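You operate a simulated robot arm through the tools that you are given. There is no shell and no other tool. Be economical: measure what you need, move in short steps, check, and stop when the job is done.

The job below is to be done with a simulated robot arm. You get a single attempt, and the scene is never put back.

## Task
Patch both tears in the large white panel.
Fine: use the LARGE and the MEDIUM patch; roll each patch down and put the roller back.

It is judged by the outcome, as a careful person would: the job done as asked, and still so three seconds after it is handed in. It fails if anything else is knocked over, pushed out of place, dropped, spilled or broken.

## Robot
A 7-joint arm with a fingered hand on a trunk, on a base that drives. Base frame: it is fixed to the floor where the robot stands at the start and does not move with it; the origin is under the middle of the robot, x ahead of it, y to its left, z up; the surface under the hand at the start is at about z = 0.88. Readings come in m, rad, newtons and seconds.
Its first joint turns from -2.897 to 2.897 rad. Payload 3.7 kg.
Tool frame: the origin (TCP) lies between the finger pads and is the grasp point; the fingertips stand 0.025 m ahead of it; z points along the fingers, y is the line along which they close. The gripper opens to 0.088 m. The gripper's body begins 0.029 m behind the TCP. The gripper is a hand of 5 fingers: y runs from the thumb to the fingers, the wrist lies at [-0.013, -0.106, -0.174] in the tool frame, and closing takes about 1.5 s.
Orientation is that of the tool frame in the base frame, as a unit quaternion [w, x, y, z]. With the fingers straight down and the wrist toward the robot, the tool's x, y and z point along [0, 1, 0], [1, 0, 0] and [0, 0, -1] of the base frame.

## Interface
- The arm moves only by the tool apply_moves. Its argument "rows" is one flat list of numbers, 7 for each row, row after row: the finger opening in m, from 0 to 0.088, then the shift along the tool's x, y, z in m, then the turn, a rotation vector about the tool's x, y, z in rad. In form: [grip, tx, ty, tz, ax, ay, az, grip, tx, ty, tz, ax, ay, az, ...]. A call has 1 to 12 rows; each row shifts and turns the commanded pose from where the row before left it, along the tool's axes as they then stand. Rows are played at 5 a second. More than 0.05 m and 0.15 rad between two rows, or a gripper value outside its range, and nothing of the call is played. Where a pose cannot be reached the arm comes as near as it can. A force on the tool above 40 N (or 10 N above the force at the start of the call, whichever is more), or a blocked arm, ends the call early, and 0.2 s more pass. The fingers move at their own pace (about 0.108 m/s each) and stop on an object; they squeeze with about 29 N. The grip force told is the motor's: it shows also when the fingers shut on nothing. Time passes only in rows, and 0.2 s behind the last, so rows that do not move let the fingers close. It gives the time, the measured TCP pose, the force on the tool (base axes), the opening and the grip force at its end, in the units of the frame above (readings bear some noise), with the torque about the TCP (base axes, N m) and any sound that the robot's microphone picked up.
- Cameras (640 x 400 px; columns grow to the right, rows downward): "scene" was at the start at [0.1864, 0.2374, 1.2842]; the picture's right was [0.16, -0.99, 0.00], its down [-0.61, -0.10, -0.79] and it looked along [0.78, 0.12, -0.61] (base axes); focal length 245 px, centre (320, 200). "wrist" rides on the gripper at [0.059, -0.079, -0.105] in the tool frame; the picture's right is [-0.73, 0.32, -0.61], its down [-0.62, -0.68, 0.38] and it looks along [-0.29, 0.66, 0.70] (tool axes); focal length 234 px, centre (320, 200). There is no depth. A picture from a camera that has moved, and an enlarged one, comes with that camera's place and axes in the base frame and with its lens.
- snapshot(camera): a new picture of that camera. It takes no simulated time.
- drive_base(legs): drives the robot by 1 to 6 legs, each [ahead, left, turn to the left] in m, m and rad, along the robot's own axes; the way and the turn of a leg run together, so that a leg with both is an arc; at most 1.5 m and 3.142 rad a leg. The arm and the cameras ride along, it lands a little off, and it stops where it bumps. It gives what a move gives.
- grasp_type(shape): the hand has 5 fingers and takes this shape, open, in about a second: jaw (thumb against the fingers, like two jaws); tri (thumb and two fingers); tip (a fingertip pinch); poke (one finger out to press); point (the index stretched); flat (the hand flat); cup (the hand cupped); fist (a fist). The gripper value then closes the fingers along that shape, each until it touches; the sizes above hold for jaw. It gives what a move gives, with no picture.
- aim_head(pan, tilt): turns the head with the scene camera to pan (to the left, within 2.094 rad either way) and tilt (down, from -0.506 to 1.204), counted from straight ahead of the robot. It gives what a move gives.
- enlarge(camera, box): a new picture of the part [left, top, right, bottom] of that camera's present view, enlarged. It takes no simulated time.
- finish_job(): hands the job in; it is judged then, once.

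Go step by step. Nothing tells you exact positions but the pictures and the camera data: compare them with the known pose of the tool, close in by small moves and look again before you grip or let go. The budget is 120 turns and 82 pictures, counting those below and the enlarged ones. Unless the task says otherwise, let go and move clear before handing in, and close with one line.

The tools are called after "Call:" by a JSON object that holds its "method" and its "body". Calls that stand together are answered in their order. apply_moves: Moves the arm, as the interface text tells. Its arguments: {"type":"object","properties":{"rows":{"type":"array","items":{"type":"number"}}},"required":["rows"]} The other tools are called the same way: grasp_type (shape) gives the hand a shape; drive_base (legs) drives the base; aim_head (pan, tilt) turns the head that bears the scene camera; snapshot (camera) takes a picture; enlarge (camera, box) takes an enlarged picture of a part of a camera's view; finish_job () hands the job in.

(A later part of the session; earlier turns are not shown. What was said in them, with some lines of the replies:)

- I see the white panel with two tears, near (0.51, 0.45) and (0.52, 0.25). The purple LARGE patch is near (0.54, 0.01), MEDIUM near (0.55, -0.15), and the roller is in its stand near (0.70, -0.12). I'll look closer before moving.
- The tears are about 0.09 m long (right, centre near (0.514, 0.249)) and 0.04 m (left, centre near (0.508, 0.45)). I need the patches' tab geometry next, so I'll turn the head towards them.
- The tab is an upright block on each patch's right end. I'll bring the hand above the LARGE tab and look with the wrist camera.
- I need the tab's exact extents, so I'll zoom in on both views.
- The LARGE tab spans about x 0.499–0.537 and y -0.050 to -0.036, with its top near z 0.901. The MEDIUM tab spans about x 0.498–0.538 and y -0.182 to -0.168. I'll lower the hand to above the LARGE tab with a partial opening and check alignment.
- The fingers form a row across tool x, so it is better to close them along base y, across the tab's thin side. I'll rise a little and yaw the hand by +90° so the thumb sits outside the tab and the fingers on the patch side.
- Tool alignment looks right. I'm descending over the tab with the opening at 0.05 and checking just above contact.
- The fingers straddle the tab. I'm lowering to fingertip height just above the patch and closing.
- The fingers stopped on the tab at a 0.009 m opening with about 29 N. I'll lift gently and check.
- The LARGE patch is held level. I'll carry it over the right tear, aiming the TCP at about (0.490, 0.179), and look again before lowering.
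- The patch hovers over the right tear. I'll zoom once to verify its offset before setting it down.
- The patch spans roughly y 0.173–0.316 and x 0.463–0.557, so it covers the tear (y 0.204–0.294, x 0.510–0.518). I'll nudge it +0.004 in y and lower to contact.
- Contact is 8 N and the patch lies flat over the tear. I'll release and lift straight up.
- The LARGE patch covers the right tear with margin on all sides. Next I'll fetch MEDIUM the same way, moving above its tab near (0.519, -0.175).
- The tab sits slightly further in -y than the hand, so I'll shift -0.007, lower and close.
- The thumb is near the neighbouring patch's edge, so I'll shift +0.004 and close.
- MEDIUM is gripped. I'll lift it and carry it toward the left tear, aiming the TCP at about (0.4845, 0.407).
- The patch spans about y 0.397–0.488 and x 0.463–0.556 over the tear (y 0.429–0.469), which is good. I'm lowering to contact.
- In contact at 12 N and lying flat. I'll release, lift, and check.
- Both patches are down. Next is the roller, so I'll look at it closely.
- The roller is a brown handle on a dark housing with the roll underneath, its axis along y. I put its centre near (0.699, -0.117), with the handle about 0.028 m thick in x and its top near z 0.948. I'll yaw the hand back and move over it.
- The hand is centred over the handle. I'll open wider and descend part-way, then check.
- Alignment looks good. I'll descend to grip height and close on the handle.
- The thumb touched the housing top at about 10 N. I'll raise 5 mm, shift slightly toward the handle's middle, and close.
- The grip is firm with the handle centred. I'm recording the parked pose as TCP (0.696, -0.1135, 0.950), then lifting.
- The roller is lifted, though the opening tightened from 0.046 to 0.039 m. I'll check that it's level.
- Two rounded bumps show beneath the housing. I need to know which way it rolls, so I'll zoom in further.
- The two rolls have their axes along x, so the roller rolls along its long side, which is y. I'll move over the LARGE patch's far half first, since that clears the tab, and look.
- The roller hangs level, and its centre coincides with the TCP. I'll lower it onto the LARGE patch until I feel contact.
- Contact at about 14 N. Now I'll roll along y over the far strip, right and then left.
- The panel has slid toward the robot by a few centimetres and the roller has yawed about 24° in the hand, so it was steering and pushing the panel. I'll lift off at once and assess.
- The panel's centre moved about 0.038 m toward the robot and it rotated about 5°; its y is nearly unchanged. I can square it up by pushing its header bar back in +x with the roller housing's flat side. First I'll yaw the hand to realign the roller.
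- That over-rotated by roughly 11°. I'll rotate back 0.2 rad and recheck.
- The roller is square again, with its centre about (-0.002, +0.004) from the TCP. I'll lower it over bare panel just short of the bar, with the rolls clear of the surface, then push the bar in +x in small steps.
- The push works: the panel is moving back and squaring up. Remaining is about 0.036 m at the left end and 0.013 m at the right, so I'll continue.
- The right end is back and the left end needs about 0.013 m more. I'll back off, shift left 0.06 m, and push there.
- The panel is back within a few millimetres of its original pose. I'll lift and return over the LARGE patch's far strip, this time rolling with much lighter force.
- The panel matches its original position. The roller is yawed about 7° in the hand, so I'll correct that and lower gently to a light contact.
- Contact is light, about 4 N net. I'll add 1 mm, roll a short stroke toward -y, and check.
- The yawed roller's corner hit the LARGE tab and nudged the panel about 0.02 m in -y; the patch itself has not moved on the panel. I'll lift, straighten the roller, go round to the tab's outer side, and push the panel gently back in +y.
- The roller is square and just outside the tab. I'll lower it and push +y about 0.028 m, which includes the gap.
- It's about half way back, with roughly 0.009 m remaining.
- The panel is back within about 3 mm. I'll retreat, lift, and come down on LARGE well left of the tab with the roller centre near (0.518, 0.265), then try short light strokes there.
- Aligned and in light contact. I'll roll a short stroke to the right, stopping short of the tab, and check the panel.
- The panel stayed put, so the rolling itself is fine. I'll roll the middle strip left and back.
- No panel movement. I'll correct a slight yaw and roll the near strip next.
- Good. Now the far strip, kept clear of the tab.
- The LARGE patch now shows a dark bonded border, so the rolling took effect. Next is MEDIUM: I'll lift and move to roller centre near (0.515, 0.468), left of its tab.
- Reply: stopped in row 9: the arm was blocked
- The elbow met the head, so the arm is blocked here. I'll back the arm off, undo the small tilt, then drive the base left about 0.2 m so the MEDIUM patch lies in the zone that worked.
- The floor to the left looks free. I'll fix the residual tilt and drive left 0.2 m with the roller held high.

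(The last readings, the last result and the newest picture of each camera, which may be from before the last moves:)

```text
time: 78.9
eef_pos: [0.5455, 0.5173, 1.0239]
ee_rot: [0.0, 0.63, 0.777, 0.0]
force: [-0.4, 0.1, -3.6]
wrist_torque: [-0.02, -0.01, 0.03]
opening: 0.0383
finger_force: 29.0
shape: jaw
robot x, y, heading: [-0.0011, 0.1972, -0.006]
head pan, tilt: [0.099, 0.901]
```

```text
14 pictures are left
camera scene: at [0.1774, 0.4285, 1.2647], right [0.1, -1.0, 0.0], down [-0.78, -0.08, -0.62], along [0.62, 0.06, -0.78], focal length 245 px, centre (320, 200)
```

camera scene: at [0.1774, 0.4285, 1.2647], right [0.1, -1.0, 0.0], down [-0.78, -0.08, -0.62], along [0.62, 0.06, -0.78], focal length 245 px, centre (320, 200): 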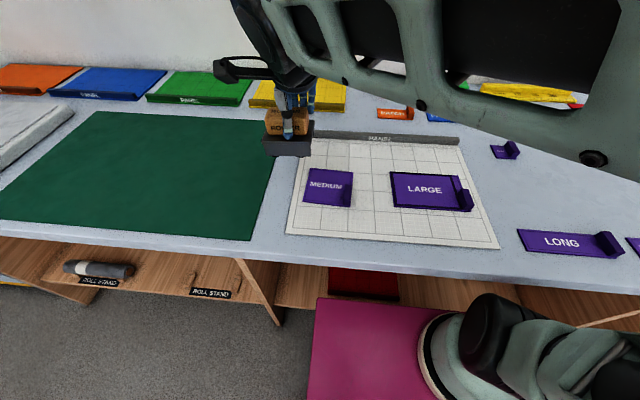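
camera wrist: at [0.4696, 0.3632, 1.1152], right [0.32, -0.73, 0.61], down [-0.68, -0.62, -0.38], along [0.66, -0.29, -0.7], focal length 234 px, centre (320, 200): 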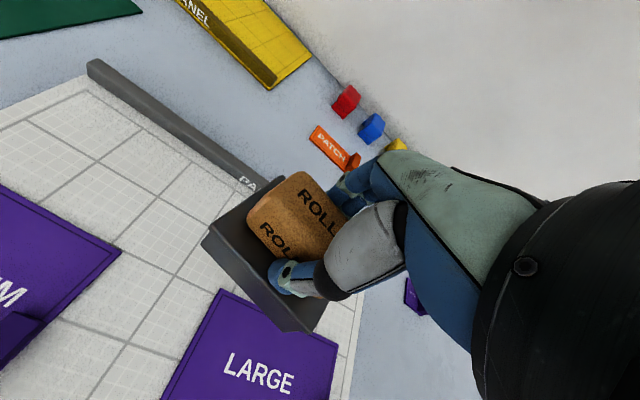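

The base is in place. I'll move over MEDIUM at TCP about (0.512, 0.466), just above contact, and check.

Call:
{"method": "apply_moves", "body": {"rows": [0, -0.0215, -0.0217, 0, 0, 0, 0, 0, -0.0215, -0.0217, 0, 0, 0, 0, 0, 0, 0, 0.028, 0, 0, 0, 0, 0, 0, 0.022, 0, 0, 0]}}

Call:
{"method": "enlarge", "body": {"camera": "scene", "box": [250, 100, 410, 220]}}

```text
time: 79.9
eef_pos: [0.5103, 0.4664, 0.9728]
ee_rot: [0.0, 0.629, 0.777, 0.0]
force: [0.3, -0.1, -3.7]
wrist_torque: [0.0, 0.03, 0.0]
opening: 0.0381
finger_force: 29.2
shape: jaw
robot x, y, heading: [0.0007, 0.1986, -0.007]
head pan, tilt: [0.099, 0.901]
```

```text
3.33 times, centred on (330, 160) of scene
camera zoom: at [0.1774, 0.4285, 1.2647], right [0.1, -1.0, 0.0], down [-0.78, -0.08, -0.62], along [0.62, 0.06, -0.78], focal length 816 px, centre (287, 333)
```

zoom: 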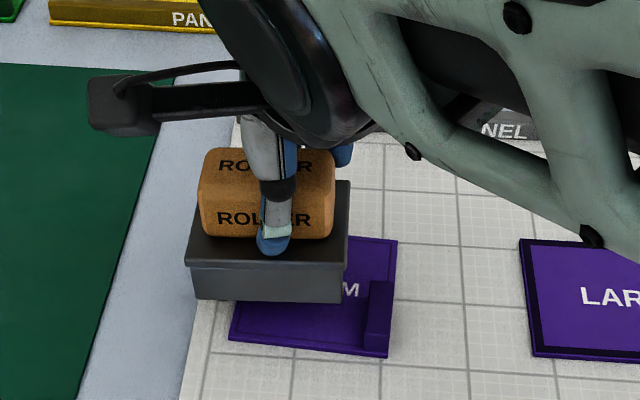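

Positioned well left of the tab. I'll straighten the yaw, lower to light contact, and do short strokes.

Call:
{"method": "apply_moves", "body": {"rows": [0, 0, 0, 0.004, 0, 0, 0.08, 0, 0, 0, 0.005, 0, 0, 0, 0, 0, 0, 0.002, 0, 0, 0, 0, 0, 0, 0.001, 0, 0, 0, 0, -0.0069, -0.0009, 0, 0, 0, 0, 0, 0.0119, 0.0016, 0, 0, 0, 0, 0, 0.0119, 0.0016, 0, 0, 0, 0, 0, 0.0119, 0.0016, 0, 0, 0, 0, 0, -0.0119, -0.0016, 0, 0, 0, 0, 0, -0.0119, -0.0016, 0, 0, 0, 0, 0, -0.0119, -0.0016, 0, 0, 0, 0]}}

Call:
{"method": "enlarge", "body": {"camera": "scene", "box": [250, 100, 410, 220]}}

```text
time: 82.3
eef_pos: [0.5117, 0.4585, 0.9617]
ee_rot: [0.001, 0.66, 0.751, 0.0]
force: [-0.3, 0.5, -2.2]
wrist_torque: [0.05, -0.03, 0.04]
opening: 0.0382
finger_force: 29.0
shape: jaw
robot x, y, heading: [0.001, 0.1955, -0.003]
head pan, tilt: [0.099, 0.901]
```

```text
3.33 times, centred on (330, 160) of scene
camera zoom: at [0.1773, 0.4285, 1.2647], right [0.1, -1.0, 0.0], down [-0.78, -0.08, -0.62], along [0.62, 0.06, -0.78], focal length 816 px, centre (287, 333)
```

zoom: 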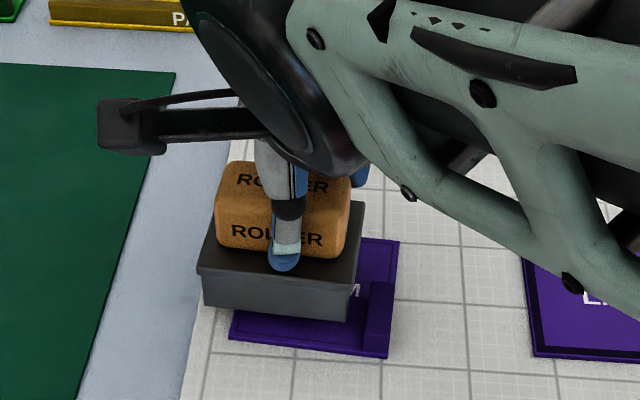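

The panel stayed still, but the force was too light. I'll press 1.5 mm more and repeat, then lift for the near strip.

Call:
{"method": "apply_moves", "body": {"rows": [0, 0, 0, 0.0015, 0, 0, 0, 0, 0.0119, 0.0016, 0.0004, 0, 0, 0, 0, 0.0119, 0.0016, 0, 0, 0, 0, 0, 0.0119, 0.0016, 0, 0, 0, 0, 0, -0.0119, -0.0016, 0, 0, 0, 0, 0, -0.0119, -0.0016, 0, 0, 0, 0, 0, -0.0119, -0.0016, 0, 0, 0, 0]}}

Call:
{"method": "apply_moves", "body": {"rows": [0, 0, 0, -0.01, 0, 0, 0, 0, 0.0025, -0.0198, 0, 0, 0, 0, 0, 0, 0, 0.01, 0, 0, 0, 0, 0.0119, 0.0016, 0, 0, 0, 0, 0, 0.0119, 0.0016, 0, 0, 0, 0, 0, 0.0119, 0.0016, 0, 0, 0, 0, 0, -0.0119, -0.0016, 0, 0, 0, 0, 0, -0.0119, -0.0016, 0, 0, 0, 0, 0, -0.0119, -0.0016, 0, 0, 0, 0]}}

Call:
{"method": "enlarge", "body": {"camera": "scene", "box": [250, 100, 410, 220]}}

```text
time: 83.9
eef_pos: [0.5115, 0.4577, 0.9605]
ee_rot: [0.0, 0.659, 0.752, 0.0]
force: [-1.5, 0.5, -0.6]
wrist_torque: [0.05, -0.05, -0.02]
opening: 0.0386
finger_force: 29.2
shape: jaw
robot x, y, heading: [-0.0003, 0.197, 0.0]
head pan, tilt: [0.099, 0.901]
```

```text
time: 85.9
eef_pos: [0.4899, 0.4589, 0.9604]
ee_rot: [0.001, 0.66, 0.751, 0.0]
force: [-0.2, 0.0, 0.6]
wrist_torque: [0.04, -0.07, 0.02]
opening: 0.0385
finger_force: 29.0
shape: jaw
robot x, y, heading: [-0.0004, 0.1971, -0.009]
head pan, tilt: [0.099, 0.901]
```

```text
3.33 times, centred on (330, 160) of scene
camera zoom: at [0.1772, 0.4285, 1.2647], right [0.1, -1.0, 0.0], down [-0.78, -0.08, -0.62], along [0.62, 0.06, -0.78], focal length 816 px, centre (287, 333)
```

zoom: 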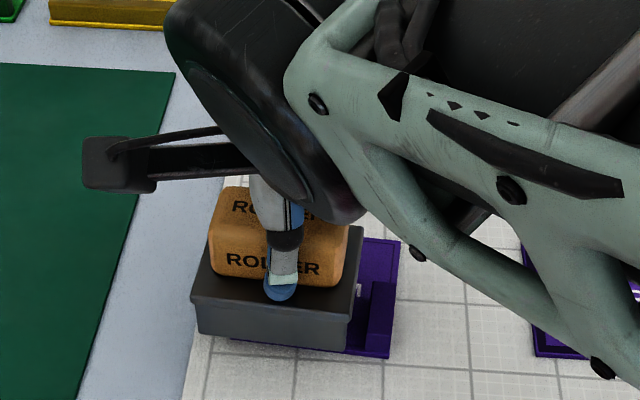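

No motion of the panel. Now the far strip of MEDIUM, which clears the tab, with slightly more pressure.

Call:
{"method": "apply_moves", "body": {"rows": [0, 0, 0, -0.01, 0, 0, -0.05, 0, -0.0057, 0.031, 0, 0, 0, 0, 0, -0.0057, 0.031, 0, 0, 0, 0, 0, 0, 0, 0.0112, 0, 0, 0, 0, 0.0147, 0.0027, 0, 0, 0, 0, 0, 0.0147, 0.0027, 0, 0, 0, 0, 0, -0.0147, -0.0027, 0, 0, 0, 0, 0, -0.0147, -0.0027, 0, 0, 0, 0, 0, -0.0147, -0.0027, 0, 0, 0, 0, 0, -0.0147, -0.0027, 0, 0, 0, 0]}}

Call:
{"method": "enlarge", "body": {"camera": "scene", "box": [250, 100, 410, 220]}}

```text
time: 88.1
eef_pos: [0.5527, 0.4272, 0.9593]
ee_rot: [0.0, 0.641, 0.767, -0.001]
force: [1.6, 0.2, 13.5]
wrist_torque: [0.04, -0.03, -0.03]
opening: 0.0386
finger_force: 28.8
shape: jaw
robot x, y, heading: [-0.0048, 0.1986, -0.003]
head pan, tilt: [0.099, 0.901]
```

```text
3.33 times, centred on (330, 160) of scene
camera zoom: at [0.1771, 0.4284, 1.2648], right [0.1, -1.0, 0.0], down [-0.78, -0.08, -0.62], along [0.62, 0.06, -0.78], focal length 816 px, centre (287, 333)
```

zoom: 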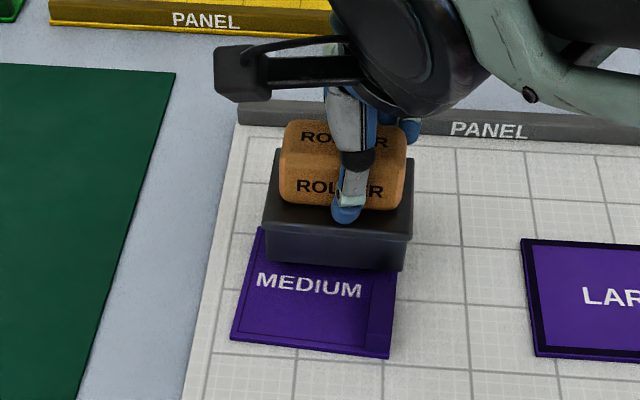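

The MEDIUM border hasn't changed yet; the middle strokes were too light. I'll roll back here, then redo the middle strip with firmer pressure.

Call:
{"method": "apply_moves", "body": {"rows": [0, 0.0147, 0.0027, 0, 0, 0, 0, 0, 0.0157, 0.0029, 0, 0, 0, 0, 0, 0, 0, -0.01, 0, 0, 0, 0, 0.0074, -0.0393, 0, 0, 0, 0, 0, 0, 0, 0.0108, 0, 0, 0, 0, 0.0118, 0.0022, 0, 0, 0, 0, 0, 0.0118, 0.0022, 0, 0, 0, 0, 0, 0.0088, 0.0016, 0, 0, 0, 0, 0, -0.0118, -0.0022, 0, 0, 0, 0, 0, -0.0118, -0.0022, 0, 0, 0, 0, 0, -0.0088, -0.0016, 0, 0, 0, 0]}}

Call:
{"method": "enlarge", "body": {"camera": "scene", "box": [250, 100, 410, 220]}}

```text
time: 90.5
eef_pos: [0.5147, 0.4603, 0.9608]
ee_rot: [0.0, 0.641, 0.767, 0.0]
force: [-0.1, 1.8, 6.3]
wrist_torque: [0.08, -0.06, 0.0]
opening: 0.0389
finger_force: 28.9
shape: jaw
robot x, y, heading: [0.0035, 0.197, -0.005]
head pan, tilt: [0.099, 0.901]
```

```text
3.33 times, centred on (330, 160) of scene
camera zoom: at [0.1771, 0.4285, 1.2647], right [0.1, -1.0, 0.0], down [-0.78, -0.08, -0.62], along [0.62, 0.06, -0.78], focal length 816 px, centre (287, 333)
```

zoom: 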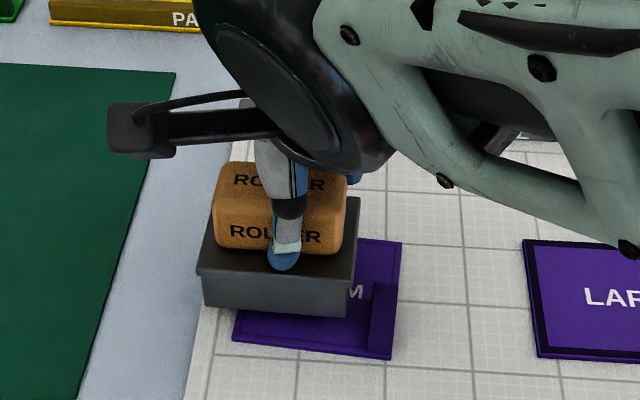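

Contact was about 10 N there. Now the near strip at the same pressure, then I'll lift to see the patch.

Call:
{"method": "apply_moves", "body": {"rows": [0, 0, 0, -0.01, 0, 0, 0, 0, 0.004, -0.0226, 0, 0, 0, 0, 0, 0, 0, 0.0102, 0, 0, 0, 0, 0.0118, 0.0022, 0, 0, 0, 0, 0, 0.0118, 0.0022, 0, 0, 0, 0, 0, 0.0088, 0.0016, 0, 0, 0, 0, 0, -0.0118, -0.0022, 0, 0, 0, 0, 0, -0.0118, -0.0022, 0, 0, 0, 0, 0, -0.0088, -0.0016, 0, 0, 0, 0, 0, 0, 0, -0.02, 0, 0, 0, 0, -0.008, 0.0393, -0.015, 0, 0, 0, 0, -0.008, 0.0393, 0, 0, 0, 0]}}

Call:
{"method": "enlarge", "body": {"camera": "scene", "box": [250, 100, 410, 220]}}

```text
time: 93.1
eef_pos: [0.5717, 0.4577, 0.9925]
ee_rot: [0.0, 0.641, 0.767, 0.0]
force: [-0.2, -0.8, -3.5]
wrist_torque: [-0.03, -0.05, -0.01]
opening: 0.0387
finger_force: 29.4
shape: jaw
robot x, y, heading: [0.0006, 0.1974, -0.004]
head pan, tilt: [0.099, 0.901]
```

```text
3.33 times, centred on (330, 160) of scene
camera zoom: at [0.177, 0.4286, 1.2647], right [0.1, -1.0, 0.0], down [-0.78, -0.08, -0.62], along [0.62, 0.06, -0.78], focal length 816 px, centre (287, 333)
```

zoom: 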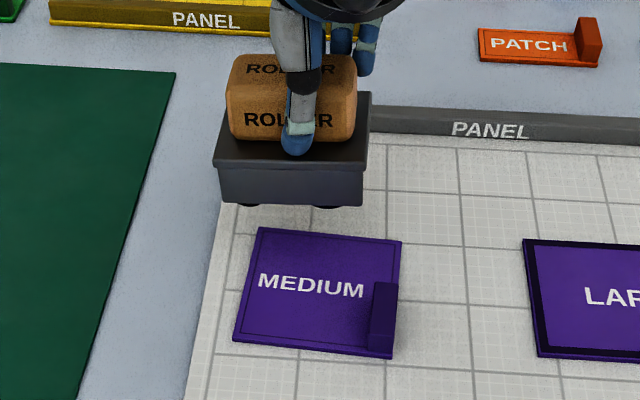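

MEDIUM isn't marked as bonded yet; the band beside the tab is still unrolled. I'll turn the roller 90° so it rolls along x and fits between the tab and the left edge.

Call:
{"method": "apply_moves", "body": {"rows": [0, 0, 0, -0.02, 0, 0, -0.1422, 0, 0, 0, 0, 0, 0, -0.1422, 0, 0, 0, 0, 0, 0, -0.1422, 0, 0, 0, 0, 0, 0, -0.1422, 0, 0, 0, 0, 0, 0, -0.1422, 0, 0, 0, 0, 0, 0, -0.1422, 0, 0, 0, 0, 0, 0, -0.1422, 0, 0, 0, 0, 0, 0, -0.1422, 0, 0, 0, 0, 0, 0, -0.1422, 0, 0, 0, 0, 0, 0, -0.1422, 0, 0.0251, -0.0027, 0.02, 0, 0, 0, 0, 0.0251, -0.0028, 0.015, 0, 0, 0]}}

Call:
{"method": "enlarge", "body": {"camera": "scene", "box": [250, 100, 410, 220]}}

```text
time: 95.7
eef_pos: [0.5207, 0.4503, 0.9781]
ee_rot: [0.0, -0.016, 1.0, 0.0]
force: [0.3, 0.8, -4.4]
wrist_torque: [0.01, -0.04, -0.04]
opening: 0.0385
finger_force: 29.2
shape: jaw
robot x, y, heading: [-0.002, 0.1955, -0.004]
head pan, tilt: [0.099, 0.901]
```

```text
3.33 times, centred on (330, 160) of scene
camera zoom: at [0.1775, 0.4285, 1.2647], right [0.1, -1.0, 0.0], down [-0.78, -0.08, -0.62], along [0.62, 0.06, -0.78], focal length 816 px, centre (287, 333)
```

zoom: 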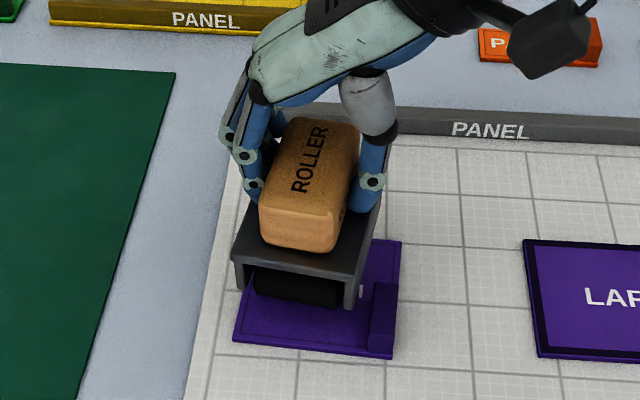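

The roller fits between the tab and the left edge. I'll square its yaw, shift 6 mm left, lower, and roll along x.

Call:
{"method": "apply_moves", "body": {"rows": [0, 0, 0, 0, 0, 0, -0.085, 0, 0, 0, 0, 0, 0, -0.085, 0, -0.0012, 0.0059, 0.012, 0, 0, 0, 0, 0, 0, 0.0066, 0, 0, 0, 0, 0.0118, 0.0024, 0, 0, 0, 0, 0, 0.0118, 0.0024, 0, 0, 0, 0, 0, -0.0118, -0.0024, 0, 0, 0, 0, 0, -0.0118, -0.0024, 0, 0, 0, 0, 0, -0.0118, -0.0024, 0, 0, 0, 0, 0, -0.0118, -0.0024, 0, 0, 0, 0]}}

Call:
{"method": "enlarge", "body": {"camera": "scene", "box": [250, 100, 410, 220]}}

```text
time: 97.9
eef_pos: [0.5456, 0.4572, 0.9601]
ee_rot: [0.001, -0.1, 0.995, 0.0]
force: [0.1, 2.6, 5.2]
wrist_torque: [0.15, 0.04, -0.02]
opening: 0.0387
finger_force: 28.9
shape: jaw
robot x, y, heading: [0.0006, 0.1988, -0.002]
head pan, tilt: [0.099, 0.901]
```

```text
3.33 times, centred on (330, 160) of scene
camera zoom: at [0.1771, 0.4285, 1.2647], right [0.1, -1.0, 0.0], down [-0.78, -0.08, -0.62], along [0.62, 0.06, -0.78], focal length 816 px, centre (287, 333)
```

zoom: 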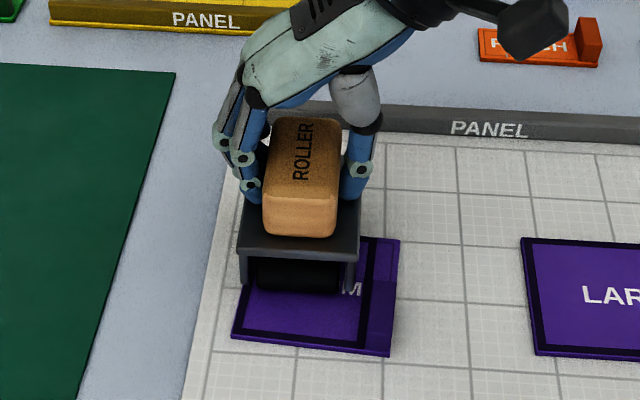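

MEDIUM now shows the bonded border too. I'll lift, turn the roller back, and drive the base back to its start to return the roller.

Call:
{"method": "apply_moves", "body": {"rows": [0, 0, 0, -0.04, 0, 0, 0, 0, 0, 0, -0.03, 0, 0, 0.1428, 0, 0, 0, 0, 0, 0, 0.1428, 0, 0, 0, 0, 0, 0, 0.1428, 0, 0, 0, 0, 0, 0, 0.1428, 0, 0, 0, 0, 0, 0, 0.1428, 0, 0, 0, 0, 0, 0, 0.1428, 0, 0, 0, 0, 0, 0, 0.1428, 0, 0, 0, 0, 0, 0, 0.1428, 0, 0, 0, 0, 0, 0, 0.1428, 0, 0, 0, 0, 0, 0, 0.1428, 0, 0, 0, 0, 0, 0, 0.1428]}}

Call:
{"method": "drive_base", "body": {"legs": [[0, -0.197, 0]]}}

```text
time: 100.5
eef_pos: [0.5453, 0.457, 1.03]
ee_rot: [0.0, 0.634, 0.773, -0.001]
force: [0.3, -0.4, -3.4]
wrist_torque: [0.01, -0.04, 0.01]
opening: 0.0386
finger_force: 29.1
shape: jaw
robot x, y, heading: [-0.0011, 0.1954, -0.001]
head pan, tilt: [0.099, 0.901]
```

```text
time: 102.1
eef_pos: [0.5453, 0.2599, 1.0297]
ee_rot: [0.0, 0.631, 0.776, 0.0]
force: [0.0, -0.2, -3.6]
wrist_torque: [0.01, -0.01, 0.02]
opening: 0.0385
finger_force: 28.7
shape: jaw
robot x, y, heading: [-0.0013, -0.0004, 0.001]
head pan, tilt: [0.099, 0.901]
```

Now I'll carry the roller back above its original spot and check alignment before lowering.

Call:
{"method": "apply_moves", "body": {"rows": [0, -0.04, 0.0072, 0, 0, 0, 0, 0, -0.04, 0.0072, 0, 0, 0, 0, 0, -0.04, 0.0072, 0, 0, 0, 0, 0, -0.04, 0.0072, 0, 0, 0, 0, 0, -0.04, 0.0072, 0, 0, 0, 0, 0, -0.04, 0.0072, 0, 0, 0, 0, 0, -0.04, 0.0072, 0, 0, 0, 0, 0, -0.04, 0.0072, 0, 0, 0, 0, 0, -0.04, 0.0072, 0, 0, 0, 0, 0, -0.04, 0.0072, 0, 0, 0, 0, 0, 0, 0, 0.03, 0, 0, 0, 0, 0, 0, 0.03, 0, 0, 0]}}

Call:
{"method": "aim_head", "body": {"pan": -0.4, "tilt": 0.7}}

Call:
{"method": "enlarge", "body": {"camera": "scene", "box": [290, 110, 410, 200]}}

```text
time: 104.7
eef_pos: [0.6953, -0.1161, 0.9712]
ee_rot: [0.0, 0.631, 0.775, 0.0]
force: [-0.3, 0.4, -4.0]
wrist_torque: [0.0, -0.01, -0.02]
opening: 0.0386
finger_force: 29.0
shape: jaw
robot x, y, heading: [-0.0024, 0.0006, 0.0]
head pan, tilt: [0.099, 0.901]
```

```text
time: 105.6
eef_pos: [0.697, -0.1166, 0.972]
ee_rot: [0.0, 0.631, 0.776, 0.001]
force: [-0.2, -0.6, -4.1]
wrist_torque: [-0.02, -0.03, -0.01]
opening: 0.0384
finger_force: 28.9
shape: jaw
robot x, y, heading: [-0.0014, 0.0009, 0.001]
head pan, tilt: [-0.4, 0.7]
```

```text
4.44 times, centred on (350, 155) of scene
camera zoom: at [0.1796, 0.1903, 1.2808], right [-0.39, -0.92, 0.0], down [-0.59, 0.25, -0.76], along [0.7, -0.3, -0.64], focal length 1088 px, centre (187, 400)
```

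zoom: 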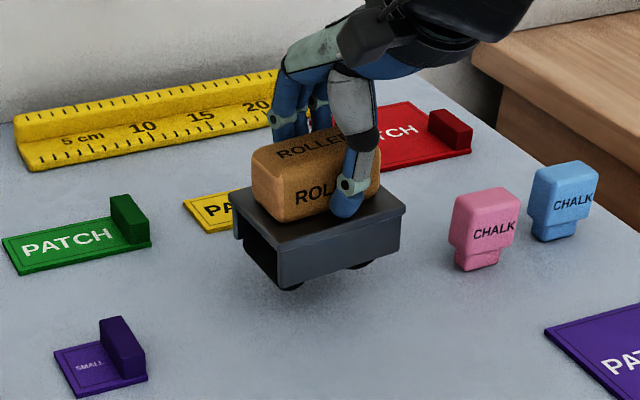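

Compared with the original view, the roller should go about 0.010 m nearer and 0.006 m to the left. I'll adjust, lower to just above the table, and check again.

Call:
{"method": "apply_moves", "body": {"rows": [0, 0.0079, -0.0086, 0, 0, 0, 0.035, 0, 0, 0, 0.013, 0, 0, 0, 0, 0, 0, 0, 0, 0, 0]}}

Call:
{"method": "enlarge", "body": {"camera": "scene", "box": [290, 110, 410, 200]}}

```text
time: 106.4
eef_pos: [0.6864, -0.1114, 0.9562]
ee_rot: [0.001, 0.644, 0.765, 0.0]
force: [0.1, -0.3, -3.6]
wrist_torque: [-0.03, 0.01, 0.0]
opening: 0.0387
finger_force: 28.5
shape: jaw
robot x, y, heading: [0.0, -0.0008, 0.002]
head pan, tilt: [-0.4, 0.7]
```

```text
4.44 times, centred on (350, 155) of scene
camera zoom: at [0.1796, 0.1902, 1.2809], right [-0.39, -0.92, 0.0], down [-0.59, 0.25, -0.76], along [0.7, -0.3, -0.64], focal length 1088 px, centre (187, 400)
```

zoom: 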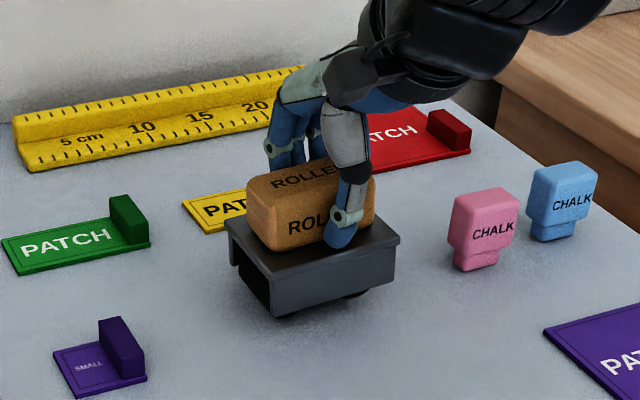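

It matches the original placement within a couple of millimetres. I'll lower to contact.

Call:
{"method": "apply_moves", "body": {"rows": [0, -0.002, 0, 0.002, 0, 0, 0, 0, 0, 0, 0.002, 0, 0, 0, 0, 0, 0, 0, 0, 0, 0]}}

```text
time: 107.2
eef_pos: [0.6859, -0.1133, 0.9541]
ee_rot: [0.0, 0.645, 0.764, 0.0]
force: [-1.6, -0.7, -1.7]
wrist_torque: [0.03, -0.02, -0.01]
opening: 0.0384
finger_force: 28.9
shape: jaw
robot x, y, heading: [0.0017, -0.0013, -0.004]
head pan, tilt: [-0.4, 0.7]
```

It's touching the table. I'll go one more millimetre, release, and rise straight up.

Call:
{"method": "apply_moves", "body": {"rows": [0, 0, 0, 0.001, 0, 0, 0, 0.05, 0, 0, 0, 0, 0, 0, 0.075, 0, 0, 0, 0, 0, 0, 0.075, 0, 0, 0, 0, 0, 0, 0.075, 0, 0, -0.02, 0, 0, 0, 0.075, 0, 0, -0.03, 0, 0, 0, 0.075, 0, 0, -0.04, 0, 0, 0, 0.075, 0, 0, -0.04, 0, 0, 0]}}

Call:
{"method": "snapshot", "body": {"camera": "scene"}}

Call:
{"method": "enlarge", "body": {"camera": "scene", "box": [290, 110, 410, 200]}}

```text
time: 109.0
eef_pos: [0.6866, -0.1136, 1.0822]
ee_rot: [0.0, 0.645, 0.764, 0.0]
force: [-0.4, -0.8, -0.5]
wrist_torque: [0.01, 0.02, 0.0]
opening: 0.0747
finger_force: 0.1
shape: jaw
robot x, y, heading: [0.0009, 0.0021, -0.001]
head pan, tilt: [-0.4, 0.7]
```

```text
3 pictures are left
camera scene: at [0.1795, 0.1903, 1.2809], right [-0.39, -0.92, 0.0], down [-0.59, 0.25, -0.76], along [0.7, -0.3, -0.64], focal length 245 px, centre (320, 200)
```

scene: 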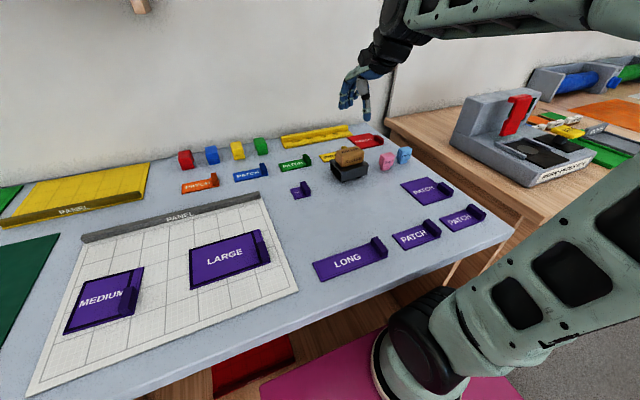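

```text
4.44 times, centred on (350, 155) of scene
camera zoom: at [0.1795, 0.1903, 1.2809], right [-0.39, -0.92, 0.0], down [-0.59, 0.25, -0.76], along [0.7, -0.3, -0.64], focal length 1088 px, centre (187, 400)
```

zoom: 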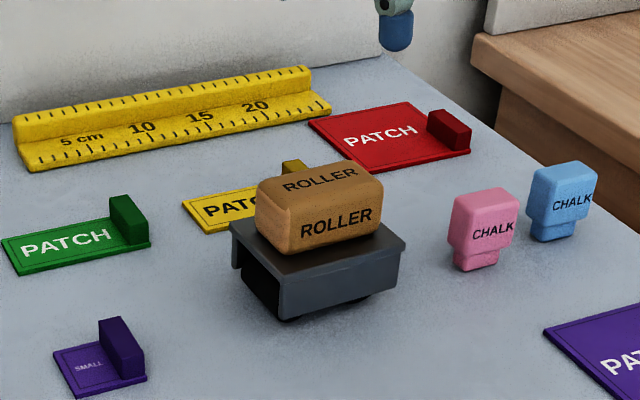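

The roller is back in its spot, both patches are bonded over their tears, and the panel is within a few millimetres of its original place. The hand is empty and clear, so I'm handing in.

Call:
{"method": "finish_job", "body": {}}

```text
The job is handed in.
```

Both tears are patched and the job is handed in. LARGE covers the long tear and MEDIUM the short one. Both were rolled down, and the roller is back in its place. While rolling, I bumped the panel out of position twice and pushed it back to within a few millimetres of where it started.
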